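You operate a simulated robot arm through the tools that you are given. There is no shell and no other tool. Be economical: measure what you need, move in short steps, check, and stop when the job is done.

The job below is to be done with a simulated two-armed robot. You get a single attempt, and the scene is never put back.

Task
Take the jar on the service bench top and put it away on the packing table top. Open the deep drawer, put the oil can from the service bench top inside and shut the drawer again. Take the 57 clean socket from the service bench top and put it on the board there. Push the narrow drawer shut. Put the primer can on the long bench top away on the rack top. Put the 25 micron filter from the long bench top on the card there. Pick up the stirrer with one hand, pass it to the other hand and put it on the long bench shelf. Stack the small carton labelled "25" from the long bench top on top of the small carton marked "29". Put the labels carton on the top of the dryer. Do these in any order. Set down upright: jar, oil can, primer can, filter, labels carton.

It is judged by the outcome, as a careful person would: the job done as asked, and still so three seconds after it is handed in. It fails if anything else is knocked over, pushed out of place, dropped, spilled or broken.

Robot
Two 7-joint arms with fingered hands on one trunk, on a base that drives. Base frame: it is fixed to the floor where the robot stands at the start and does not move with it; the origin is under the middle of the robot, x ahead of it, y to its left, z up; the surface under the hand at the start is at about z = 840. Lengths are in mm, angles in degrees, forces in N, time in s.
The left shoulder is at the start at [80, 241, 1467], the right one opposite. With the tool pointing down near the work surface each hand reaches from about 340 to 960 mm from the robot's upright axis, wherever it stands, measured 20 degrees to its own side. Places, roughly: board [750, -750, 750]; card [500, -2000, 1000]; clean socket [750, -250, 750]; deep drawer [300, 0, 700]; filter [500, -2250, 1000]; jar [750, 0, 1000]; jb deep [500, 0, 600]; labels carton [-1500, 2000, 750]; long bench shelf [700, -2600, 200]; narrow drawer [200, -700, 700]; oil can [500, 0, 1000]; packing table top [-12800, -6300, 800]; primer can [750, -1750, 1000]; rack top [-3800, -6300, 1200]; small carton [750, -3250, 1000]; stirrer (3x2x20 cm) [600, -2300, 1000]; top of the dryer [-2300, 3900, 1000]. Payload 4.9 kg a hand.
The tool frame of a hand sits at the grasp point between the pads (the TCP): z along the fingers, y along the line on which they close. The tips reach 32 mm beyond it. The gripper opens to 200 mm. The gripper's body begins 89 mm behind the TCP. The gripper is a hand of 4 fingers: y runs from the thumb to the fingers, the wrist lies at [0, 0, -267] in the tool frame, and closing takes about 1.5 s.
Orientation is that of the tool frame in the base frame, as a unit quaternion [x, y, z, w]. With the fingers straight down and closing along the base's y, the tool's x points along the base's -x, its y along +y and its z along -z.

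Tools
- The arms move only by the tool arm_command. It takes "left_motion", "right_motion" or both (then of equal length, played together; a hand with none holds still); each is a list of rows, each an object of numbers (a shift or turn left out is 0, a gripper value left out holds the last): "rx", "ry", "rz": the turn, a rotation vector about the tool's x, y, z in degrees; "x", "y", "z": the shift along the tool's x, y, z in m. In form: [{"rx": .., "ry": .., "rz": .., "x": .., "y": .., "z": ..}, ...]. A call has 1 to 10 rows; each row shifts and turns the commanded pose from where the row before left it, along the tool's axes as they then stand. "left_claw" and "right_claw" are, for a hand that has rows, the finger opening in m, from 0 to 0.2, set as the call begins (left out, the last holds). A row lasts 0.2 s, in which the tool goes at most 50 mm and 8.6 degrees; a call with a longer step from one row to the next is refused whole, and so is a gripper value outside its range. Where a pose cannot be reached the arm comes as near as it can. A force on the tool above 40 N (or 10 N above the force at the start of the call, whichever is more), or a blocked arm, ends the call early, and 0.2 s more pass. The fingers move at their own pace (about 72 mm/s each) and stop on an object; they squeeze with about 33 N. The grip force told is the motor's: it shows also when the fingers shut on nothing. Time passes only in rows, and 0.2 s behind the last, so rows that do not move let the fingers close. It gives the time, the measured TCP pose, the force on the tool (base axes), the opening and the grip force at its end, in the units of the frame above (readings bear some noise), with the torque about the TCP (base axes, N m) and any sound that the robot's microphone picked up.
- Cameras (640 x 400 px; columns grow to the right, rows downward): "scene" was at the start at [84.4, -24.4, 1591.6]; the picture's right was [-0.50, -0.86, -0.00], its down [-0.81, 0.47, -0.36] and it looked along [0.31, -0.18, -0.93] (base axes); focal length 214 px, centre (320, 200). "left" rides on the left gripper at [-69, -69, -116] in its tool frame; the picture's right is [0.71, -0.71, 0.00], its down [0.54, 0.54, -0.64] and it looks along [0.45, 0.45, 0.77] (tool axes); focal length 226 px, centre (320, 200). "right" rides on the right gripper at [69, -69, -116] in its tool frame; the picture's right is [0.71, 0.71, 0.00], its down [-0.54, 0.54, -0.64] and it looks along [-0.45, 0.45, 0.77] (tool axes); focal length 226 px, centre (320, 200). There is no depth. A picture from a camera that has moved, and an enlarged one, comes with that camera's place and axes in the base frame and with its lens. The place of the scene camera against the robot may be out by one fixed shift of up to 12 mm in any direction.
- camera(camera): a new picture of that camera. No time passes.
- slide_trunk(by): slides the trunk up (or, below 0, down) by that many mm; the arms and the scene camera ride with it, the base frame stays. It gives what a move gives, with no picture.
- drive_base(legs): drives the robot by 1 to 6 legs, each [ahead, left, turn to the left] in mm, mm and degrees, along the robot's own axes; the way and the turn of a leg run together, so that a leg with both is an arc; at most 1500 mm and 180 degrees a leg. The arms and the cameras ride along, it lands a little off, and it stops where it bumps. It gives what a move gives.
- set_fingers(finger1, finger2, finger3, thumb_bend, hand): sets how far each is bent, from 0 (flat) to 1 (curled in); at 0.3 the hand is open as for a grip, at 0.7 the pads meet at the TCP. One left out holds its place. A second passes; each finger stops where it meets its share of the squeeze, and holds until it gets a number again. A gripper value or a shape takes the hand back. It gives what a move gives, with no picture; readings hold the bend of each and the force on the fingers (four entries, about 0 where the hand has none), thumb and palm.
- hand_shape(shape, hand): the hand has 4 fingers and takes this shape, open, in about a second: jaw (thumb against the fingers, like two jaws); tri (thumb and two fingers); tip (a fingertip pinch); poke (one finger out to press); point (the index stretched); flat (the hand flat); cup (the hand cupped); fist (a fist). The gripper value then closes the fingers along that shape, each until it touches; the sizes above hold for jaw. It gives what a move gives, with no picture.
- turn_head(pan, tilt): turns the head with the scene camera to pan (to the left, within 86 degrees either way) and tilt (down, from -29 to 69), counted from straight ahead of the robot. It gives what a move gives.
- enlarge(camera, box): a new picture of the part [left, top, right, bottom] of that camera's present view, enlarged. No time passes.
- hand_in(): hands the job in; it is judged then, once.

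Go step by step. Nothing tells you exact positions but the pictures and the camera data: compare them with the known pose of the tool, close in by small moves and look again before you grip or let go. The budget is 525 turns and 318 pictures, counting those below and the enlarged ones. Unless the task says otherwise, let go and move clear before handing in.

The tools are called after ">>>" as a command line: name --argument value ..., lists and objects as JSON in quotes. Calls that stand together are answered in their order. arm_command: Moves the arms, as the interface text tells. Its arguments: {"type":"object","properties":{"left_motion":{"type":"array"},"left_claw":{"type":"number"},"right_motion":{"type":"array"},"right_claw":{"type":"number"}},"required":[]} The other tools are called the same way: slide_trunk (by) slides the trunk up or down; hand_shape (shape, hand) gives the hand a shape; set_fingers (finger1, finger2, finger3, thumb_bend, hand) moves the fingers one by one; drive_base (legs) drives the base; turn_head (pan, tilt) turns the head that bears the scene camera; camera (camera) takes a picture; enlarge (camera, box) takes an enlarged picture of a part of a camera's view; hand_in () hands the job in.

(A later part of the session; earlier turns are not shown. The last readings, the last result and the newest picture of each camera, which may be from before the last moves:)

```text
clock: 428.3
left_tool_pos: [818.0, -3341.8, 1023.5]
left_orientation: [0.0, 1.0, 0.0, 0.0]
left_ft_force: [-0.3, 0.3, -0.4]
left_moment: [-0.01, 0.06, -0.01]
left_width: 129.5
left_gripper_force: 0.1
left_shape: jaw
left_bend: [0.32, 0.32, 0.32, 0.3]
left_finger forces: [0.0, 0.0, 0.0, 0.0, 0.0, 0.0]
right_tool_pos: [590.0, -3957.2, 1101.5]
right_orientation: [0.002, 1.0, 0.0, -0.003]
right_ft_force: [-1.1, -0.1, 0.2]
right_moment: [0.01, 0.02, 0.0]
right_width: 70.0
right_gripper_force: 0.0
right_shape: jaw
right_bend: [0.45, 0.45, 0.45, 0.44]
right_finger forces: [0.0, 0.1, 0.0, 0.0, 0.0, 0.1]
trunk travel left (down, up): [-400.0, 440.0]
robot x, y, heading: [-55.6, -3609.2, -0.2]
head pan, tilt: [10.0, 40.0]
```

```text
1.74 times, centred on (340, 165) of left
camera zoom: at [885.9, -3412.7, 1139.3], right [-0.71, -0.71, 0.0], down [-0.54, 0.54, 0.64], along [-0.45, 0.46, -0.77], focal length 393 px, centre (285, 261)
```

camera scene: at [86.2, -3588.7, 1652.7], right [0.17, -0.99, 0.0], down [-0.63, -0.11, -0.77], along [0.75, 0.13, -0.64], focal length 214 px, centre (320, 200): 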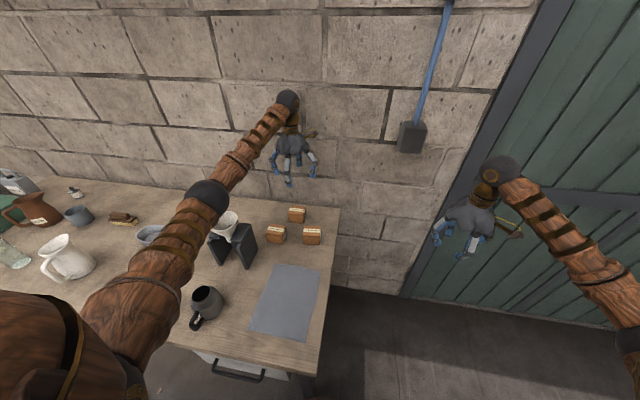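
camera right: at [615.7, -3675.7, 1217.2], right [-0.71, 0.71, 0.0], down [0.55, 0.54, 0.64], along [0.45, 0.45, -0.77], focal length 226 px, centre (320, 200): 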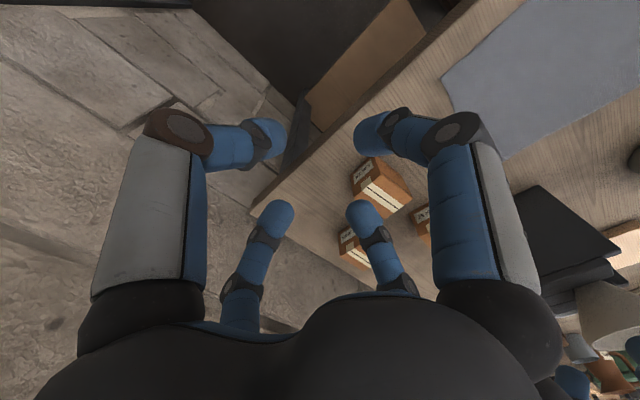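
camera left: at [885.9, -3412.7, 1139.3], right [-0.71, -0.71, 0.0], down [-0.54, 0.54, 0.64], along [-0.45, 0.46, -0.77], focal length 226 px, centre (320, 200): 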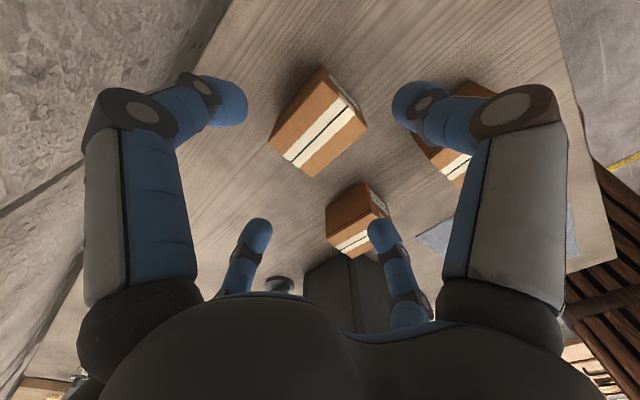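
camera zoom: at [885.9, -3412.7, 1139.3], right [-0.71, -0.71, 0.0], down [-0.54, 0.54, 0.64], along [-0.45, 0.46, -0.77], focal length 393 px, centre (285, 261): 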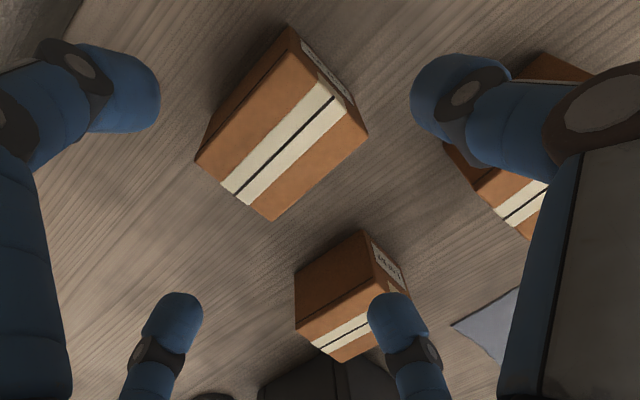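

>>> arm_command --left_motion '[{"x": -0.006, "y": -0.004, "z": 0.04}, {"z": 0.04}, {"z": 0.03}, {"z": 0.009}]'

>>> arm_command --left_motion '[{}, {}, {}, {}, {}, {}]' --left_claw 0.03

>>> camera --camera "left"

```text
clock: 429.3
left_tool_pos: [822.2, -3347.4, 913.3]
left_orientation: [0.002, 1.0, 0.001, 0.004]
left_ft_force: [1.1, 1.4, 28.7]
left_moment: [0.71, 0.92, -0.08]
left_width: 129.4
left_gripper_force: 0.0
left_shape: jaw
left_bend: [0.32, 0.31, 0.31, 0.3]
left_finger forces: [3.5, 9.1, 16.0, 0.0, 0.1, 0.0]
right_tool_pos: [585.2, -3957.4, 1104.2]
right_orientation: [0.003, 1.0, 0.0, 0.0]
right_ft_force: [0.0, -0.6, -0.2]
right_moment: [0.01, -0.03, -0.03]
right_width: 69.9
right_gripper_force: 0.0
right_shape: jaw
right_bend: [0.45, 0.45, 0.45, 0.44]
right_finger forces: [0.0, 0.0, 0.0, 0.1, 0.0, 0.1]
trunk travel left (down, up): [-400.0, 440.0]
robot x, y, heading: [-53.5, -3607.6, -0.5]
head pan, tilt: [10.0, 40.0]
```

```text
clock: 430.7
left_tool_pos: [820.9, -3349.1, 910.0]
left_orientation: [0.002, 1.0, -0.001, 0.003]
left_ft_force: [-4.6, -8.4, 35.1]
left_moment: [-1.65, 0.19, -0.27]
left_width: 75.6
left_gripper_force: 32.6
left_shape: jaw
left_bend: [0.46, 0.44, 0.86, 0.42]
left_finger forces: [24.3, 31.9, 19.2, 0.0, 64.2, 0.0]
right_tool_pos: [585.6, -3958.6, 1103.2]
right_orientation: [0.002, 1.0, 0.001, 0.0]
right_ft_force: [-0.3, 0.1, -0.4]
right_moment: [0.02, -0.05, 0.01]
right_width: 69.9
right_gripper_force: 0.0
right_shape: jaw
right_bend: [0.45, 0.45, 0.45, 0.44]
right_finger forces: [0.0, 0.0, 0.0, 0.0, 0.1, 0.0]
trunk travel left (down, up): [-400.0, 440.0]
robot x, y, heading: [-53.7, -3607.1, -0.1]
head pan, tilt: [10.0, 40.0]
```

```text
107 pictures are left
camera left: at [888.8, -3418.9, 1026.3], right [-0.71, -0.7, 0.0], down [-0.54, 0.54, 0.64], along [-0.45, 0.46, -0.77], focal length 226 px, centre (320, 200)
```

left: 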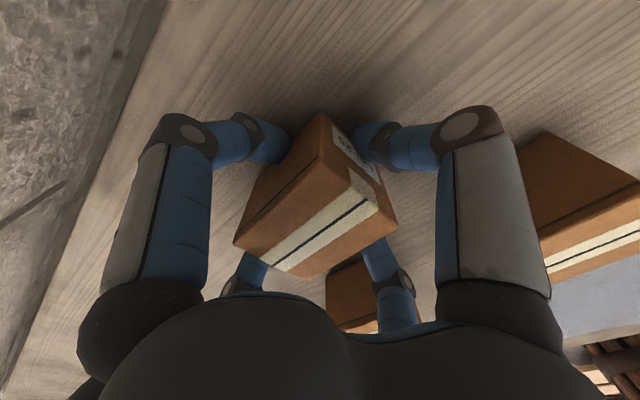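

The fingers were pressing on the bench. Reopen, raise a little, and close again.

>>> arm_command --left_motion '[{}, {}, {}, {"z": -0.006}, {"z": -0.006}, {}]' --left_claw 0.12

>>> camera --camera "left"

```text
clock: 432.1
left_tool_pos: [824.3, -3348.5, 915.1]
left_orientation: [0.001, 1.0, 0.0, -0.002]
left_ft_force: [0.2, 1.0, 0.7]
left_moment: [-0.01, 0.02, 0.0]
left_width: 119.3
left_gripper_force: 0.1
left_shape: jaw
left_bend: [0.34, 0.34, 0.34, 0.32]
left_finger forces: [0.0, 0.0, 0.1, 0.0, 0.1, 0.1]
right_tool_pos: [589.7, -3957.7, 1101.5]
right_orientation: [0.003, 1.0, 0.0, -0.002]
right_ft_force: [0.5, 0.1, -0.2]
right_moment: [0.01, 0.0, 0.01]
right_width: 70.2
right_gripper_force: 0.0
right_shape: jaw
right_bend: [0.45, 0.45, 0.45, 0.44]
right_finger forces: [0.0, 0.0, 0.1, 0.0, 0.1, 0.1]
trunk travel left (down, up): [-400.0, 440.0]
robot x, y, heading: [-52.1, -3608.0, -0.1]
head pan, tilt: [10.0, 40.0]
```

```text
106 pictures are left
camera left: at [891.6, -3417.8, 1031.4], right [-0.71, -0.7, 0.0], down [-0.54, 0.54, 0.64], along [-0.46, 0.46, -0.76], focal length 226 px, centre (320, 200)
```

left: 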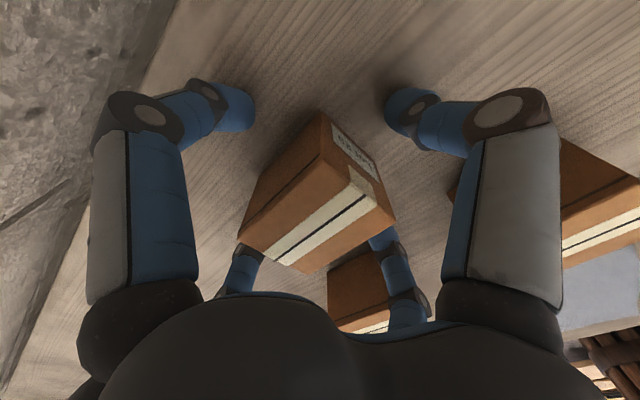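

>>> arm_command --left_motion '[{"z": -0.004}, {}, {}, {}, {}, {}]' --left_claw 0.03

>>> camera --camera "left"

```text
clock: 433.5
left_tool_pos: [823.8, -3347.7, 922.5]
left_orientation: [0.002, 1.0, 0.0, 0.0]
left_ft_force: [-0.3, 0.2, 0.0]
left_moment: [0.0, 0.0, -0.02]
left_width: 62.3
left_gripper_force: 33.0
left_shape: jaw
left_bend: [0.49, 0.45, 0.52, 0.45]
left_finger forces: [29.2, 29.8, 29.3, 0.1, 30.0, 0.1]
right_tool_pos: [589.8, -3956.6, 1102.1]
right_orientation: [0.002, 1.0, 0.0, -0.003]
right_ft_force: [0.5, 0.0, -0.2]
right_moment: [0.02, 0.06, 0.0]
right_width: 69.8
right_gripper_force: 0.0
right_shape: jaw
right_bend: [0.45, 0.45, 0.45, 0.44]
right_finger forces: [0.0, 0.0, 0.1, 0.0, 0.0, 0.0]
trunk travel left (down, up): [-400.0, 440.0]
robot x, y, heading: [-52.1, -3608.5, 0.0]
head pan, tilt: [10.0, 40.0]
```

```text
105 pictures are left
camera left: at [892.3, -3417.2, 1037.5], right [-0.71, -0.7, 0.0], down [-0.54, 0.54, 0.64], along [-0.45, 0.46, -0.77], focal length 226 px, centre (320, 200)
```

left: 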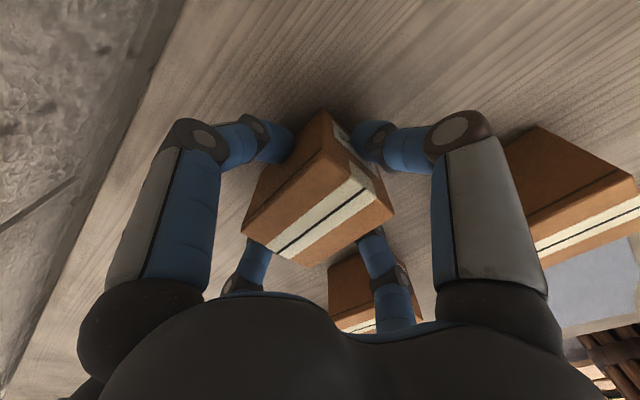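

Firm grip. Lift, then move over the "29" carton.

>>> arm_command --left_motion '[{"z": -0.04}, {"z": -0.05}, {"z": -0.05}, {"x": 0.04, "y": -0.03}, {"x": 0.04, "y": -0.03}, {"x": 0.04, "y": -0.03, "rz": -3.5}, {"x": 0.0, "y": -0.005, "rz": -3.5}]'

>>> camera --camera "left"

>>> enlarge --camera "scene" --box '[230, 130, 370, 260]'

```text
clock: 435.1
left_tool_pos: [743.7, -3410.7, 1060.8]
left_orientation: [-0.06, 0.998, -0.001, 0.0]
left_ft_force: [0.6, 0.2, -3.2]
left_moment: [0.0, 0.04, 0.04]
left_width: 61.9
left_gripper_force: 32.4
left_shape: jaw
left_bend: [0.49, 0.45, 0.53, 0.45]
left_finger forces: [29.5, 30.7, 28.9, 0.1, 31.2, 0.0]
left hand out of reach, approached as far as the arm can: row 4
right_tool_pos: [590.4, -3955.9, 1101.9]
right_orientation: [0.002, 1.0, 0.0, -0.001]
right_ft_force: [0.6, 0.0, -0.2]
right_moment: [-0.05, 0.02, -0.03]
right_width: 69.9
right_gripper_force: 0.1
right_shape: jaw
right_bend: [0.45, 0.45, 0.45, 0.44]
right_finger forces: [0.1, 0.0, 0.0, 0.0, 0.0, 0.1]
trunk travel left (down, up): [-400.0, 440.0]
robot x, y, heading: [-52.8, -3606.8, 0.1]
head pan, tilt: [10.0, 40.0]
```

```text
104 pictures are left
camera left: at [820.0, -3471.3, 1176.3], right [-0.62, -0.79, 0.0], down [-0.6, 0.47, 0.64], along [-0.51, 0.4, -0.77], focal length 226 px, centre (320, 200)
```

left: 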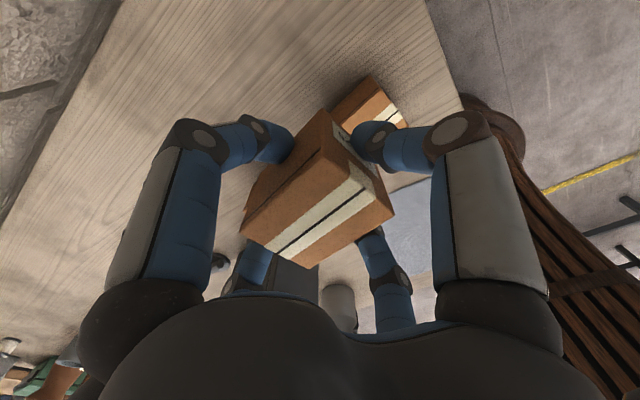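

```text
3.08 times, centred on (300, 195) of scene
camera zoom: at [69.7, -3587.7, 1652.4], right [0.17, -0.98, 0.0], down [-0.63, -0.11, -0.76], along [0.75, 0.13, -0.64], focal length 660 px, centre (382, 215)
```

zoom: 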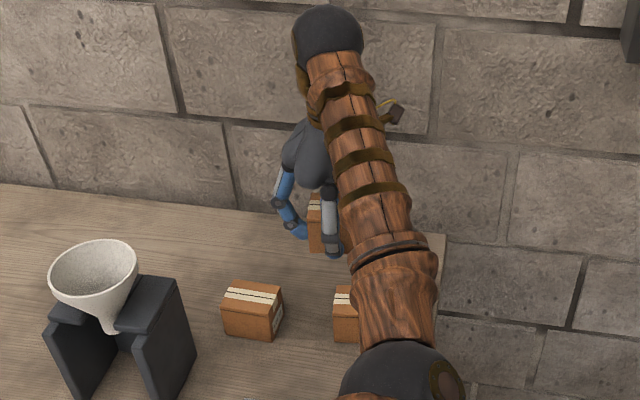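

>>> enlarge --camera "left" --box '[310, 60, 430, 150]'

```text
4.44 times, centred on (370, 105) of left
camera zoom: at [820.0, -3471.3, 1176.3], right [-0.62, -0.79, 0.0], down [-0.6, 0.47, 0.64], along [-0.51, 0.4, -0.77], focal length 1005 px, centre (98, 622)
```

zoom: 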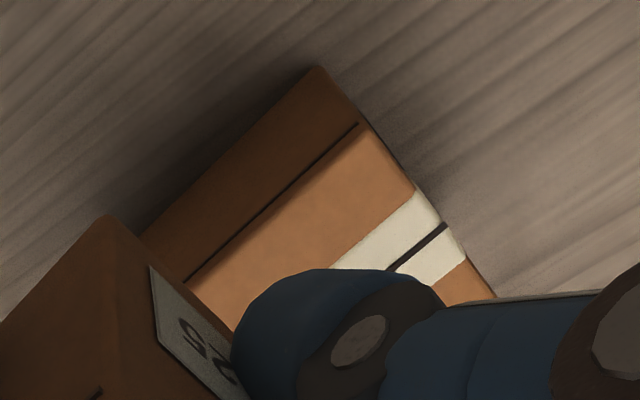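

"29" carton: centre [704,-3444], top z≈935, yaw ~6°. Align over it and lower.

>>> arm_command --left_motion '[{"x": 0.0215, "y": -0.014}, {"x": 0.0212, "y": -0.0141}, {"z": 0.03}, {"z": 0.03}]'

>>> camera --camera "left"

>>> enlarge --camera "scene" --box '[250, 170, 370, 270]'

```text
clock: 436.1
left_tool_pos: [703.7, -3444.2, 998.5]
left_orientation: [-0.059, 0.998, 0.0, 0.0]
left_ft_force: [0.5, -0.3, -2.4]
left_moment: [0.01, 0.03, 0.0]
left_width: 61.9
left_gripper_force: 32.8
left_shape: jaw
left_bend: [0.49, 0.45, 0.53, 0.45]
left_finger forces: [29.6, 30.5, 28.7, 0.0, 31.1, 0.0]
right_tool_pos: [589.1, -3955.4, 1100.8]
right_orientation: [0.003, 1.0, 0.0, -0.003]
right_ft_force: [0.6, -0.7, -0.4]
right_moment: [0.02, 0.01, -0.03]
right_width: 70.1
right_gripper_force: 0.1
right_shape: jaw
right_bend: [0.45, 0.45, 0.45, 0.44]
right_finger forces: [0.0, 0.0, 0.0, 0.1, 0.0, 0.0]
trunk travel left (down, up): [-400.0, 440.0]
robot x, y, heading: [-51.0, -3607.4, 0.1]
head pan, tilt: [10.0, 40.0]
```

```text
101 pictures are left
camera left: at [781.3, -3505.9, 1114.2], right [-0.62, -0.79, 0.0], down [-0.6, 0.47, 0.64], along [-0.51, 0.4, -0.77], focal length 226 px, centre (320, 200)
```

left: 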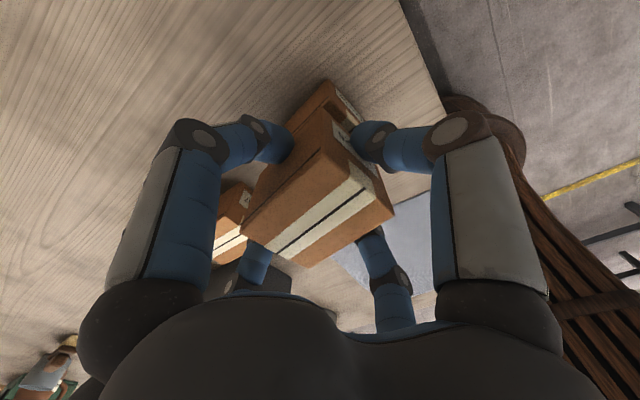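

```text
4.00 times, centred on (310, 220) of scene
camera zoom: at [68.4, -3588.6, 1652.7], right [0.17, -0.99, 0.0], down [-0.63, -0.11, -0.77], along [0.75, 0.13, -0.64], focal length 858 px, centre (360, 120)
```

zoom: 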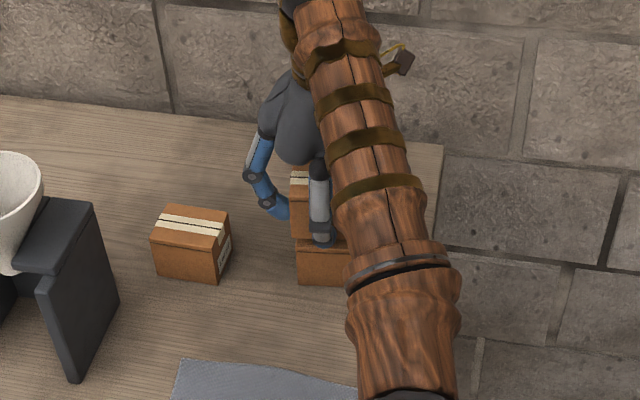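

>>> arm_command --left_motion '[{"z": 0.006}, {"z": 0.004}, {"z": 0.004}, {"z": 0.003}, {"z": 0.003}, {"z": 0.003}, {"z": 0.003}, {"z": 0.003}]'

>>> enlarge --camera "scene" --box '[280, 195, 340, 245]'

```text
clock: 437.6
left_tool_pos: [705.9, -3445.4, 984.3]
left_orientation: [-0.061, 0.998, 0.0, 0.006]
left_ft_force: [-8.2, -0.2, 22.6]
left_moment: [-0.02, 0.26, -0.08]
left_width: 63.1
left_gripper_force: 33.2
left_shape: jaw
left_bend: [0.49, 0.45, 0.52, 0.45]
left_finger forces: [31.2, 36.5, 36.4, 0.1, 35.9, 0.1]
right_tool_pos: [587.8, -3956.5, 1102.8]
right_orientation: [0.003, 1.0, 0.0, -0.001]
right_ft_force: [-1.0, 0.2, -0.3]
right_moment: [-0.03, 0.05, 0.0]
right_width: 70.1
right_gripper_force: 0.1
right_shape: jaw
right_bend: [0.45, 0.45, 0.45, 0.44]
right_finger forces: [0.0, 0.0, 0.1, 0.1, 0.0, 0.1]
trunk travel left (down, up): [-400.0, 440.0]
robot x, y, heading: [-55.4, -3609.2, -0.0]
head pan, tilt: [10.0, 40.0]
stopped in row 7 (left hand): the force on the tool passed its limit at 43 N (the readings are from after the stop); the commanded pose is now the measured one
```

```text
8.00 times, centred on (310, 220) of scene
camera zoom: at [64.9, -3588.9, 1652.9], right [0.17, -0.98, 0.0], down [-0.63, -0.11, -0.77], along [0.76, 0.13, -0.64], focal length 1716 px, centre (400, 40)
```

zoom: 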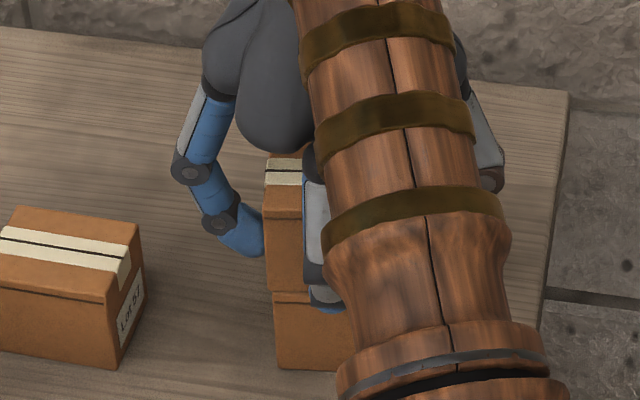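

Contact on the lower carton. Ease up slightly, release gently, and rise.

>>> arm_command --left_motion '[{"z": -0.003}, {}, {}, {}, {}]' --left_claw 0.13

>>> arm_command --left_motion '[{"z": -0.03}, {"z": -0.04}, {"z": -0.05}, {"z": -0.05}]'

>>> camera --camera "left"

>>> enlarge --camera "scene" --box '[260, 185, 360, 265]'

```text
clock: 438.8
left_tool_pos: [705.4, -3446.0, 984.3]
left_orientation: [-0.059, 0.998, -0.001, 0.004]
left_ft_force: [0.5, 0.4, -0.6]
left_moment: [0.02, -0.01, 0.01]
left_width: 129.3
left_gripper_force: 0.0
left_shape: jaw
left_bend: [0.32, 0.32, 0.32, 0.3]
left_finger forces: [0.0, 0.0, 0.1, 0.0, 0.0, 0.0]
right_tool_pos: [589.2, -3956.6, 1101.5]
right_orientation: [0.002, 1.0, 0.0, -0.002]
right_ft_force: [0.8, 0.0, -0.7]
right_moment: [-0.01, -0.03, -0.04]
right_width: 69.9
right_gripper_force: 0.1
right_shape: jaw
right_bend: [0.45, 0.45, 0.45, 0.44]
right_finger forces: [0.1, 0.1, 0.0, 0.0, 0.0, 0.0]
trunk travel left (down, up): [-400.0, 440.0]
robot x, y, heading: [-52.9, -3607.4, -0.2]
head pan, tilt: [10.0, 40.0]
```

```text
clock: 439.8
left_tool_pos: [701.8, -3445.7, 1153.8]
left_orientation: [-0.06, 0.998, 0.0, 0.003]
left_ft_force: [-0.5, -0.2, 0.0]
left_moment: [0.01, -0.01, 0.03]
left_width: 129.6
left_gripper_force: 0.1
left_shape: jaw
left_bend: [0.32, 0.32, 0.32, 0.3]
left_finger forces: [0.0, 0.0, 0.0, 0.0, 0.1, 0.0]
right_tool_pos: [587.9, -3957.6, 1102.6]
right_orientation: [0.003, 1.0, 0.0, -0.002]
right_ft_force: [0.1, -1.0, 0.6]
right_moment: [0.02, -0.01, 0.02]
right_width: 70.2
right_gripper_force: 0.0
right_shape: jaw
right_bend: [0.45, 0.45, 0.45, 0.44]
right_finger forces: [0.0, 0.0, 0.0, 0.0, 0.0, 0.0]
trunk travel left (down, up): [-400.0, 440.0]
robot x, y, heading: [-55.4, -3606.7, -0.1]
head pan, tilt: [10.0, 40.0]
```

```text
98 pictures are left
camera left: at [779.1, -3506.5, 1270.3], right [-0.62, -0.79, -0.01], down [-0.61, 0.47, 0.64], along [-0.5, 0.4, -0.77], focal length 226 px, centre (320, 200)
```

left: 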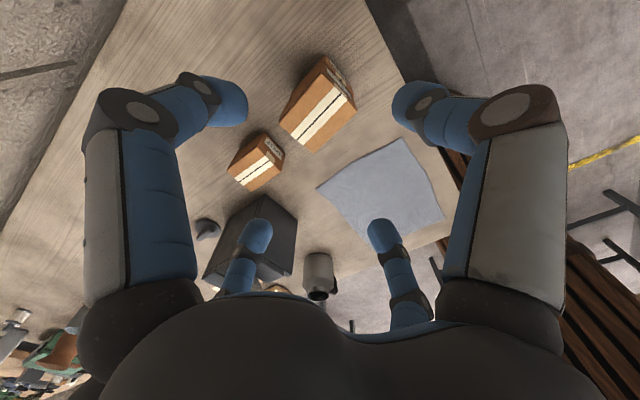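

```text
5.00 times, centred on (310, 225) of scene
camera zoom: at [66.2, -3589.4, 1652.7], right [0.17, -0.98, 0.0], down [-0.63, -0.11, -0.77], along [0.75, 0.13, -0.64], focal length 1072 px, centre (370, 75)
```

zoom: 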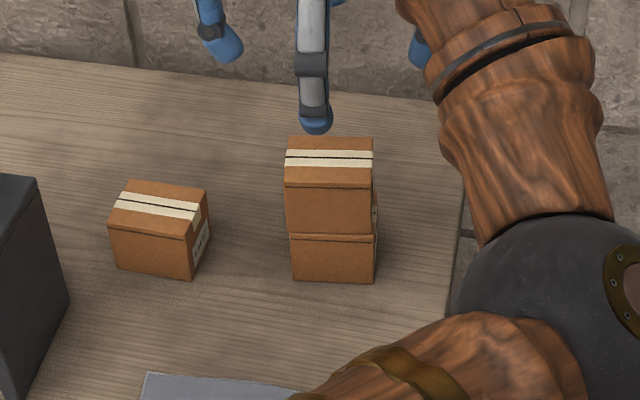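

Stack is neat. Now to the primer can at the bench's left end.

>>> drive_base --legs '[[-350, 0, 0], [0, 1450, 0], [0, 600, 0]]'

>>> turn_head --pan -15 --tilt 40

>>> camera --camera "scene"

```text
clock: 451.8
left_tool_pos: [369.1, -1421.7, 1153.7]
left_orientation: [-0.053, 0.999, 0.0, 0.003]
left_ft_force: [0.1, 0.0, -0.9]
left_moment: [-0.01, 0.0, -0.04]
left_width: 129.6
left_gripper_force: 0.0
left_shape: jaw
left_bend: [0.32, 0.32, 0.32, 0.3]
left_finger forces: [0.0, 0.0, 0.0, 0.1, 0.1, 0.0]
right_tool_pos: [247.0, -1930.9, 1102.0]
right_orientation: [0.01, 1.0, 0.0, -0.001]
right_ft_force: [0.6, 0.3, 0.5]
right_moment: [0.01, 0.01, 0.02]
right_width: 69.9
right_gripper_force: 0.1
right_shape: jaw
right_bend: [0.45, 0.45, 0.45, 0.44]
right_finger forces: [0.1, 0.0, 0.0, 0.1, 0.0, 0.0]
trunk travel left (down, up): [-400.0, 440.0]
robot x, y, heading: [-389.4, -1573.6, -0.8]
head pan, tilt: [10.0, 40.0]
```

```text
clock: 452.7
left_tool_pos: [370.2, -1421.7, 1154.2]
left_orientation: [-0.053, 0.999, -0.001, 0.004]
left_ft_force: [-0.2, -0.3, -0.7]
left_moment: [0.02, -0.03, 0.0]
left_width: 129.5
left_gripper_force: 0.0
left_shape: jaw
left_bend: [0.32, 0.32, 0.32, 0.3]
left_finger forces: [0.1, 0.1, 0.0, 0.0, 0.0, 0.0]
right_tool_pos: [248.7, -1930.7, 1101.5]
right_orientation: [0.011, 1.0, 0.0, 0.0]
right_ft_force: [0.6, -0.3, 0.2]
right_moment: [-0.04, 0.0, -0.01]
right_width: 69.9
right_gripper_force: 0.0
right_shape: jaw
right_bend: [0.45, 0.45, 0.45, 0.44]
right_finger forces: [0.0, 0.1, 0.0, 0.1, 0.0, 0.1]
trunk travel left (down, up): [-400.0, 440.0]
robot x, y, heading: [-389.5, -1571.4, -1.0]
head pan, tilt: [-15.0, 40.0]
```

```text
96 pictures are left
camera scene: at [-271.7, -1591.9, 1652.7], right [-0.27, -0.96, 0.0], down [-0.62, 0.18, -0.77], along [0.74, -0.21, -0.64], focal length 214 px, centre (320, 200)
```

scene: 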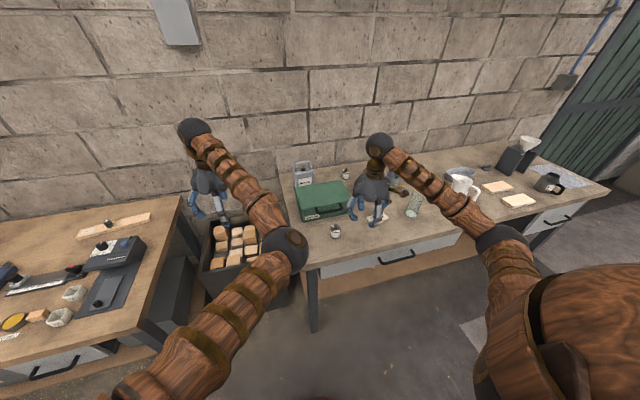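

>>> enlarge --camera "scene" --box '[280, 145, 376, 225]'

```text
5.00 times, centred on (328, 185) of scene
camera zoom: at [-271.7, -1591.9, 1652.7], right [-0.27, -0.96, 0.0], down [-0.62, 0.18, -0.77], along [0.74, -0.21, -0.64], focal length 1072 px, centre (280, 275)
```

zoom: 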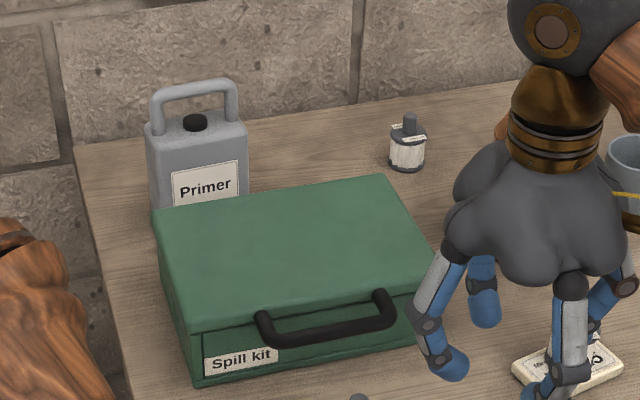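

>>> arm_command --right_motion '[{"z": -0.04}, {"z": -0.04}, {"y": 0.03}, {"y": 0.03}]' --right_claw 0.13

>>> drive_base --legs '[[0, 90, 1], [320, 0, 0]]'

>>> camera --camera "right"

>>> camera --camera "scene"

```text
clock: 453.7
left_tool_pos: [368.8, -1419.7, 1153.3]
left_orientation: [-0.053, 0.999, 0.0, 0.004]
left_ft_force: [0.0, 0.7, 0.2]
left_moment: [-0.01, 0.03, -0.04]
left_width: 129.5
left_gripper_force: 0.0
left_shape: jaw
left_bend: [0.32, 0.32, 0.32, 0.3]
left_finger forces: [0.0, 0.0, 0.0, 0.0, 0.1, 0.0]
right_tool_pos: [248.7, -1868.5, 1183.7]
right_orientation: [0.01, 1.0, 0.0, -0.002]
right_ft_force: [0.1, 0.8, 0.3]
right_moment: [-0.03, 0.01, 0.03]
right_width: 129.5
right_gripper_force: 0.0
right_shape: jaw
right_bend: [0.32, 0.32, 0.32, 0.3]
right_finger forces: [0.1, 0.0, 0.0, 0.1, 0.0, 0.1]
trunk travel left (down, up): [-400.0, 440.0]
robot x, y, heading: [-393.8, -1571.2, -0.7]
head pan, tilt: [-15.0, 40.0]
```

```text
clock: 456.6
left_tool_pos: [683.9, -1319.8, 1154.6]
left_orientation: [-0.059, 0.998, 0.0, 0.004]
left_ft_force: [0.0, -0.5, -1.0]
left_moment: [0.02, -0.01, -0.01]
left_width: 129.5
left_gripper_force: 0.0
left_shape: jaw
left_bend: [0.32, 0.32, 0.32, 0.3]
left_finger forces: [0.0, 0.0, 0.0, 0.0, 0.1, 0.1]
right_tool_pos: [569.8, -1770.3, 1184.1]
right_orientation: [0.002, 1.0, 0.0, -0.002]
right_ft_force: [-1.3, -1.4, 0.1]
right_moment: [0.03, -0.04, -0.02]
right_width: 129.7
right_gripper_force: 0.1
right_shape: jaw
right_bend: [0.32, 0.32, 0.32, 0.3]
right_finger forces: [0.0, 0.0, 0.0, 0.0, 0.0, 0.1]
trunk travel left (down, up): [-400.0, 440.0]
robot x, y, heading: [-71.6, -1482.0, -0.1]
head pan, tilt: [-15.0, 40.0]
```

```text
94 pictures are left
camera right: at [499.5, -1838.9, 1300.0], right [-0.7, 0.71, 0.0], down [0.55, 0.54, 0.64], along [0.45, 0.45, -0.77], focal length 226 px, centre (320, 200)
```

right: 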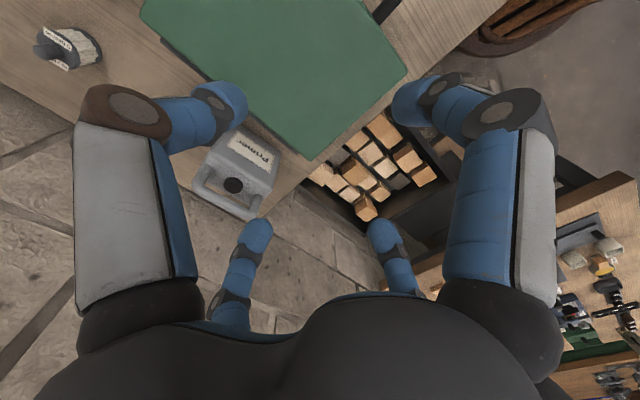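

```text
93 pictures are left
camera scene: at [44.8, -1500.7, 1652.9], right [-0.26, -0.97, 0.0], down [-0.62, 0.17, -0.77], along [0.74, -0.2, -0.64], focal length 214 px, centre (320, 200)
```

scene: 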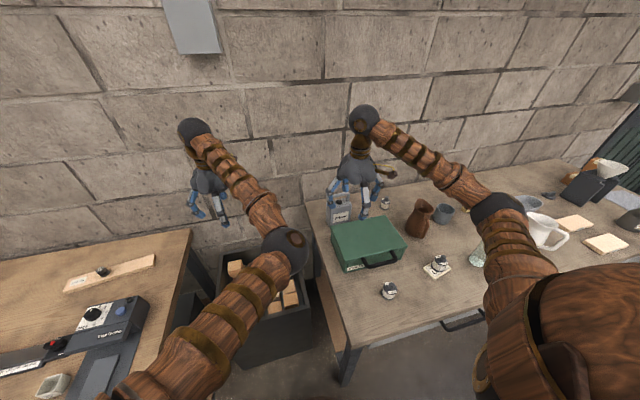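

>>> enlarge --camera "right" --box '[170, 100, 330, 230]'

>>> enlarge --camera "scene" --box '[315, 160, 411, 240]'

```text
3.08 times, centred on (250, 165) of right
camera zoom: at [499.5, -1838.9, 1300.0], right [-0.7, 0.71, 0.0], down [0.55, 0.54, 0.64], along [0.45, 0.45, -0.77], focal length 696 px, centre (535, 308)
```

zoom: 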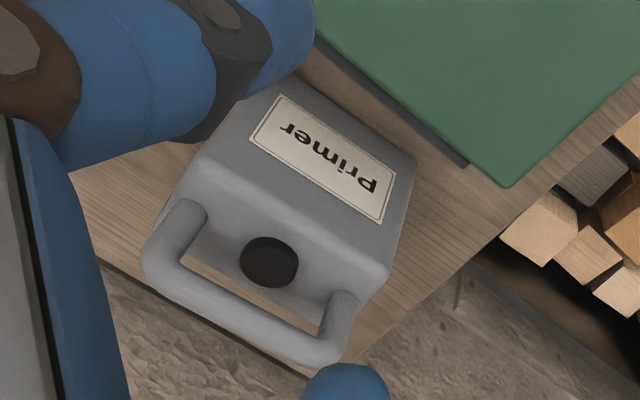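

```text
5.00 times, centred on (363, 200) of scene
camera zoom: at [44.8, -1500.7, 1652.9], right [-0.26, -0.97, 0.0], down [-0.62, 0.17, -0.77], along [0.74, -0.2, -0.64], focal length 1072 px, centre (105, 200)
```

zoom: 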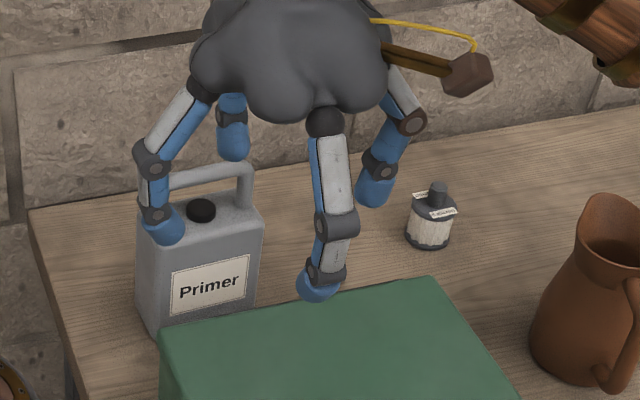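

Primer can: centre ≈ [749,-1784], body ~97×60 mm, yaw ≈ +10°, body top z≈995, handle top ≈1050. Position above with matching yaw.

>>> arm_command --right_motion '[{"x": -0.036, "y": -0.003, "rz": -5.3}, {"x": -0.036, "y": -0.003, "rz": -5.3}, {"x": -0.036, "y": -0.01}, {"x": -0.036, "y": -0.01}, {"x": -0.034, "y": -0.01}]' --right_claw 0.16

>>> camera --camera "right"

```text
clock: 457.8
left_tool_pos: [685.3, -1320.7, 1153.7]
left_orientation: [-0.059, 0.998, -0.001, 0.004]
left_ft_force: [0.6, 0.0, 0.3]
left_moment: [0.01, 0.05, 0.01]
left_width: 129.5
left_gripper_force: 0.0
left_shape: jaw
left_bend: [0.32, 0.32, 0.32, 0.3]
left_finger forces: [0.0, 0.0, 0.0, 0.0, 0.0, 0.0]
right_tool_pos: [754.5, -1782.5, 1180.8]
right_orientation: [-0.09, 0.996, 0.0, -0.003]
right_ft_force: [0.2, 0.7, -0.3]
right_moment: [0.05, -0.01, -0.01]
right_width: 159.7
right_gripper_force: 0.1
right_shape: jaw
right_bend: [0.28, 0.28, 0.28, 0.25]
right_finger forces: [0.0, 0.1, 0.0, 0.1, 0.1, 0.1]
trunk travel left (down, up): [-400.0, 440.0]
robot x, y, heading: [-69.5, -1485.3, -0.2]
head pan, tilt: [-15.0, 40.0]
```

```text
90 pictures are left
camera right: at [697.9, -1863.2, 1296.7], right [-0.82, 0.57, 0.0], down [0.44, 0.63, 0.64], along [0.36, 0.53, -0.77], focal length 226 px, centre (320, 200)
```

right: 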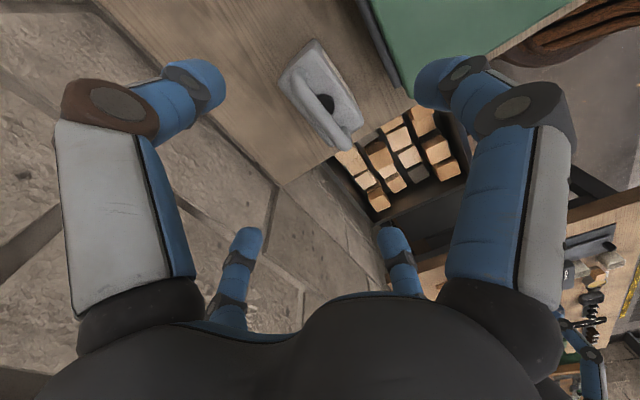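

>>> arm_command --right_motion '[{"x": 0.0127, "y": -0.0028, "z": 0.03}, {"z": 0.04}, {"z": 0.03}]'

>>> camera --camera "right"

>>> enlarge --camera "scene" --box '[300, 140, 420, 240]'

```text
clock: 458.6
left_tool_pos: [685.3, -1320.7, 1154.2]
left_orientation: [-0.059, 0.998, -0.001, 0.004]
left_ft_force: [-0.2, 0.0, -0.1]
left_moment: [0.01, -0.01, -0.01]
left_width: 129.6
left_gripper_force: 0.1
left_shape: jaw
left_bend: [0.32, 0.32, 0.32, 0.3]
left_finger forces: [0.1, 0.0, 0.0, 0.0, 0.0, 0.0]
right_tool_pos: [741.6, -1788.4, 1081.8]
right_orientation: [-0.09, 0.996, 0.001, -0.002]
right_ft_force: [0.3, -0.2, 0.6]
right_moment: [0.0, -0.03, 0.0]
right_width: 159.7
right_gripper_force: 0.1
right_shape: jaw
right_bend: [0.28, 0.28, 0.28, 0.25]
right_finger forces: [0.0, 0.1, 0.0, 0.0, 0.0, 0.0]
trunk travel left (down, up): [-400.0, 440.0]
robot x, y, heading: [-71.0, -1482.5, 0.1]
head pan, tilt: [-15.0, 40.0]
```

```text
89 pictures are left
camera right: at [684.4, -1867.4, 1197.6], right [-0.82, 0.57, 0.0], down [0.44, 0.63, 0.64], along [0.36, 0.53, -0.77], focal length 226 px, centre (320, 200)
```

right: 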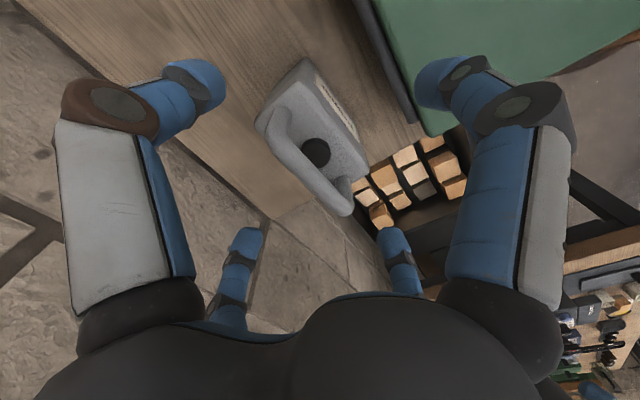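

```text
4.00 times, centred on (360, 190) of scene
camera zoom: at [46.8, -1500.4, 1652.8], right [-0.26, -0.97, 0.0], down [-0.62, 0.17, -0.77], along [0.74, -0.2, -0.64], focal length 858 px, centre (160, 240)
```

zoom: 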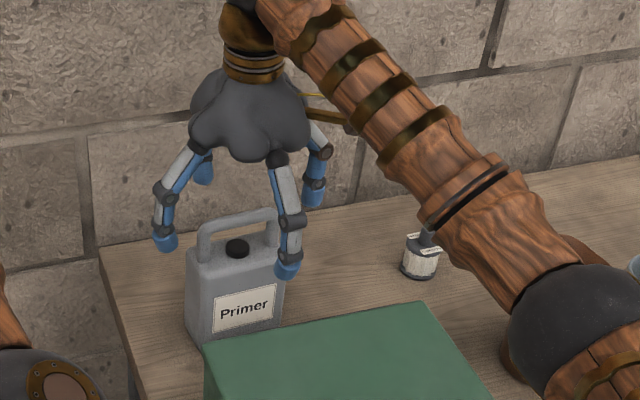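

>>> arm_command --right_motion '[{"x": -0.002, "y": 0.002, "z": 0.04}, {"z": 0.04}, {"z": 0.028}]'

>>> camera --camera "right"

>>> enlarge --camera "scene" --box '[300, 140, 420, 240]'

```text
clock: 459.4
left_tool_pos: [685.1, -1318.8, 1155.0]
left_orientation: [-0.06, 0.998, 0.0, 0.005]
left_ft_force: [0.6, -0.8, -0.1]
left_moment: [-0.02, -0.01, -0.01]
left_width: 129.2
left_gripper_force: 0.0
left_shape: jaw
left_bend: [0.32, 0.32, 0.32, 0.3]
left_finger forces: [0.0, 0.0, 0.0, 0.0, 0.1, 0.0]
right_tool_pos: [744.0, -1783.8, 984.1]
right_orientation: [-0.09, 0.996, -0.001, 0.002]
right_ft_force: [20.7, -1.8, 32.2]
right_moment: [-0.45, 2.67, 0.29]
right_width: 155.8
right_gripper_force: 0.1
right_shape: jaw
right_bend: [0.32, 0.28, 0.28, 0.25]
right_finger forces: [34.7, 0.1, 0.0, 0.0, 3.9, 0.1]
trunk travel left (down, up): [-400.0, 440.0]
robot x, y, heading: [-71.7, -1480.0, 0.2]
head pan, tilt: [-15.0, 40.0]
```

```text
87 pictures are left
camera right: at [685.7, -1863.3, 1098.6], right [-0.82, 0.57, -0.01], down [0.43, 0.63, 0.64], along [0.37, 0.53, -0.77], focal length 226 px, centre (320, 200)
```

right: 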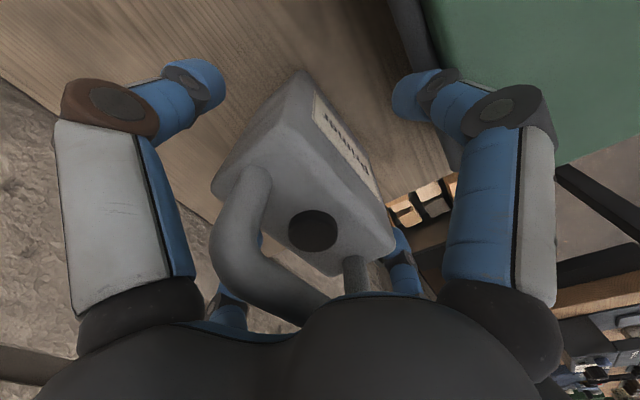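

```text
4.00 times, centred on (360, 190) of scene
camera zoom: at [45.2, -1498.1, 1653.8], right [-0.26, -0.97, 0.0], down [-0.62, 0.17, -0.77], along [0.74, -0.2, -0.64], focal length 858 px, centre (160, 240)
```

zoom: 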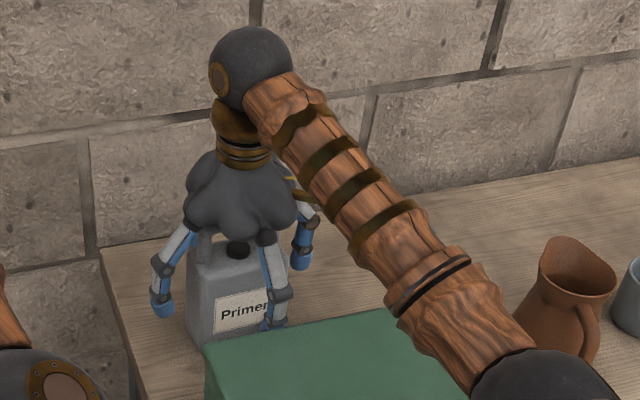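

The front finger touched the spill kit's edge. Rise, narrow the opening, and retry.

>>> arm_command --right_motion '[{"z": -0.03}, {"z": -0.02}, {}, {}]' --right_claw 0.12

>>> camera --camera "right"

```text
clock: 460.4
left_tool_pos: [685.0, -1322.3, 1153.3]
left_orientation: [-0.059, 0.998, 0.0, 0.004]
left_ft_force: [-0.1, -0.2, 0.1]
left_moment: [-0.01, 0.01, -0.01]
left_width: 129.4
left_gripper_force: 0.1
left_shape: jaw
left_bend: [0.32, 0.32, 0.32, 0.3]
left_finger forces: [0.0, 0.1, 0.0, 0.1, 0.0, 0.1]
right_tool_pos: [742.6, -1785.5, 1026.6]
right_orientation: [-0.089, 0.996, 0.0, -0.002]
right_ft_force: [0.4, -0.5, 0.3]
right_moment: [0.0, 0.02, -0.04]
right_width: 120.5
right_gripper_force: 0.1
right_shape: jaw
right_bend: [0.34, 0.34, 0.34, 0.32]
right_finger forces: [0.0, 0.0, 0.0, 0.1, 0.1, 0.0]
trunk travel left (down, up): [-400.0, 440.0]
robot x, y, heading: [-72.2, -1479.9, -0.1]
head pan, tilt: [-15.0, 40.0]
```

```text
85 pictures are left
camera right: at [685.2, -1865.8, 1141.8], right [-0.82, 0.57, 0.0], down [0.44, 0.63, 0.64], along [0.36, 0.53, -0.77], focal length 226 px, centre (320, 200)
```

right: 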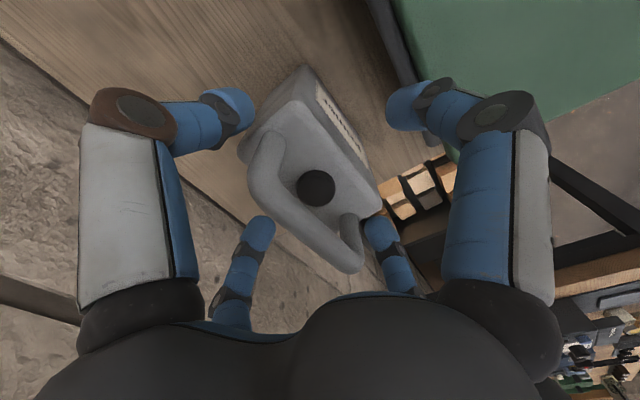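

>>> arm_command --right_motion '[{"x": -0.005, "z": 0.015}, {"z": 0.015}, {"z": 0.012}, {"z": 0.01}]'

>>> camera --camera "right"

```text
clock: 461.4
left_tool_pos: [683.8, -1320.6, 1153.0]
left_orientation: [-0.059, 0.998, -0.001, 0.004]
left_ft_force: [-0.3, 0.1, -0.1]
left_moment: [0.01, -0.01, 0.01]
left_width: 129.6
left_gripper_force: 0.0
left_shape: jaw
left_bend: [0.32, 0.32, 0.32, 0.3]
left_finger forces: [0.0, 0.1, 0.1, 0.1, 0.0, 0.0]
right_tool_pos: [746.2, -1783.3, 974.8]
right_orientation: [-0.09, 0.996, 0.0, -0.001]
right_ft_force: [0.8, 2.5, 4.1]
right_moment: [-0.02, -0.01, 0.0]
right_width: 120.6
right_gripper_force: 0.0
right_shape: jaw
right_bend: [0.34, 0.34, 0.34, 0.32]
right_finger forces: [0.0, 3.0, 0.0, 0.0, 0.1, 0.1]
trunk travel left (down, up): [-400.0, 440.0]
robot x, y, heading: [-72.3, -1481.6, -0.1]
head pan, tilt: [-15.0, 40.0]
```

```text
84 pictures are left
camera right: at [689.8, -1863.3, 1089.9], right [-0.82, 0.57, 0.0], down [0.44, 0.63, 0.64], along [0.36, 0.53, -0.77], focal length 226 px, centre (320, 200)
```

right: 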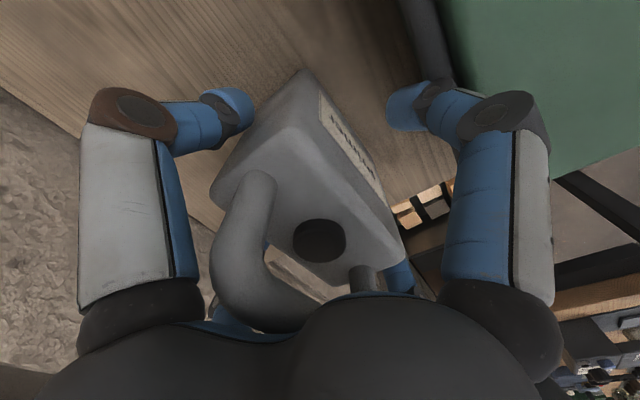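

>>> arm_command --right_motion '[{}, {}, {}, {}, {}, {}]' --right_claw 0.04

>>> camera --camera "right"

```text
clock: 462.8
left_tool_pos: [683.7, -1320.2, 1153.2]
left_orientation: [-0.06, 0.998, 0.0, 0.005]
left_ft_force: [-0.4, -0.1, -0.5]
left_moment: [0.01, 0.0, -0.01]
left_width: 129.4
left_gripper_force: 0.1
left_shape: jaw
left_bend: [0.32, 0.32, 0.32, 0.3]
left_finger forces: [0.0, 0.0, 0.0, 0.0, 0.0, 0.1]
right_tool_pos: [746.2, -1785.0, 973.2]
right_orientation: [-0.09, 0.996, 0.0, -0.002]
right_ft_force: [0.4, 0.7, 2.3]
right_moment: [-0.5, -0.07, -0.09]
right_width: 89.0
right_gripper_force: 32.9
right_shape: jaw
right_bend: [0.49, 0.38, 0.51, 0.34]
right_finger forces: [31.2, 32.3, 31.1, 0.0, 31.5, 0.0]
trunk travel left (down, up): [-400.0, 440.0]
robot x, y, heading: [-67.8, -1481.3, -0.3]
head pan, tilt: [-15.0, 40.0]
```

```text
83 pictures are left
camera right: at [689.4, -1864.2, 1089.3], right [-0.82, 0.57, 0.0], down [0.44, 0.63, 0.64], along [0.36, 0.53, -0.77], focal length 226 px, centre (320, 200)
```

right: 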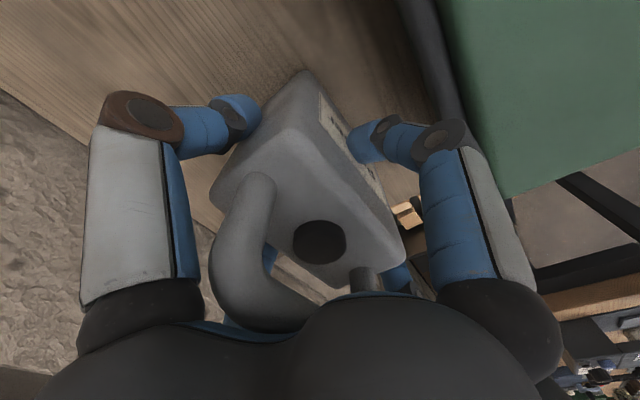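

>>> arm_command --right_motion '[{"z": -0.02}, {"z": -0.03}, {"z": -0.04}, {"z": -0.04}, {"z": -0.04}, {"z": -0.03}]'

>>> enlarge --camera "scene" --box '[290, 90, 450, 240]'

```text
clock: 464.2
left_tool_pos: [685.9, -1321.2, 1153.3]
left_orientation: [-0.059, 0.998, -0.001, 0.003]
left_ft_force: [-0.9, 0.4, -0.7]
left_moment: [0.0, 0.0, 0.0]
left_width: 129.5
left_gripper_force: 0.0
left_shape: jaw
left_bend: [0.32, 0.32, 0.32, 0.3]
left_finger forces: [0.0, 0.0, 0.1, 0.1, 0.1, 0.0]
right_tool_pos: [746.6, -1785.0, 1172.6]
right_orientation: [-0.09, 0.996, 0.0, -0.002]
right_ft_force: [-0.3, 0.0, -7.7]
right_moment: [0.03, 0.0, -0.02]
right_width: 88.8
right_gripper_force: 32.9
right_shape: jaw
right_bend: [0.49, 0.38, 0.51, 0.34]
right_finger forces: [31.0, 30.8, 30.7, 0.0, 31.3, 0.1]
trunk travel left (down, up): [-400.0, 440.0]
robot x, y, heading: [-73.5, -1481.4, -0.4]
head pan, tilt: [-15.0, 40.0]
```

```text
2.67 times, centred on (370, 165) of scene
camera zoom: at [46.7, -1500.6, 1652.6], right [-0.26, -0.97, 0.0], down [-0.62, 0.17, -0.77], along [0.74, -0.2, -0.64], focal length 572 px, centre (187, 293)
```

zoom: 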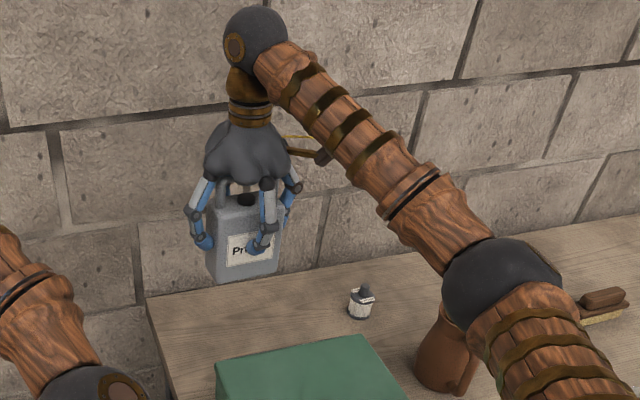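

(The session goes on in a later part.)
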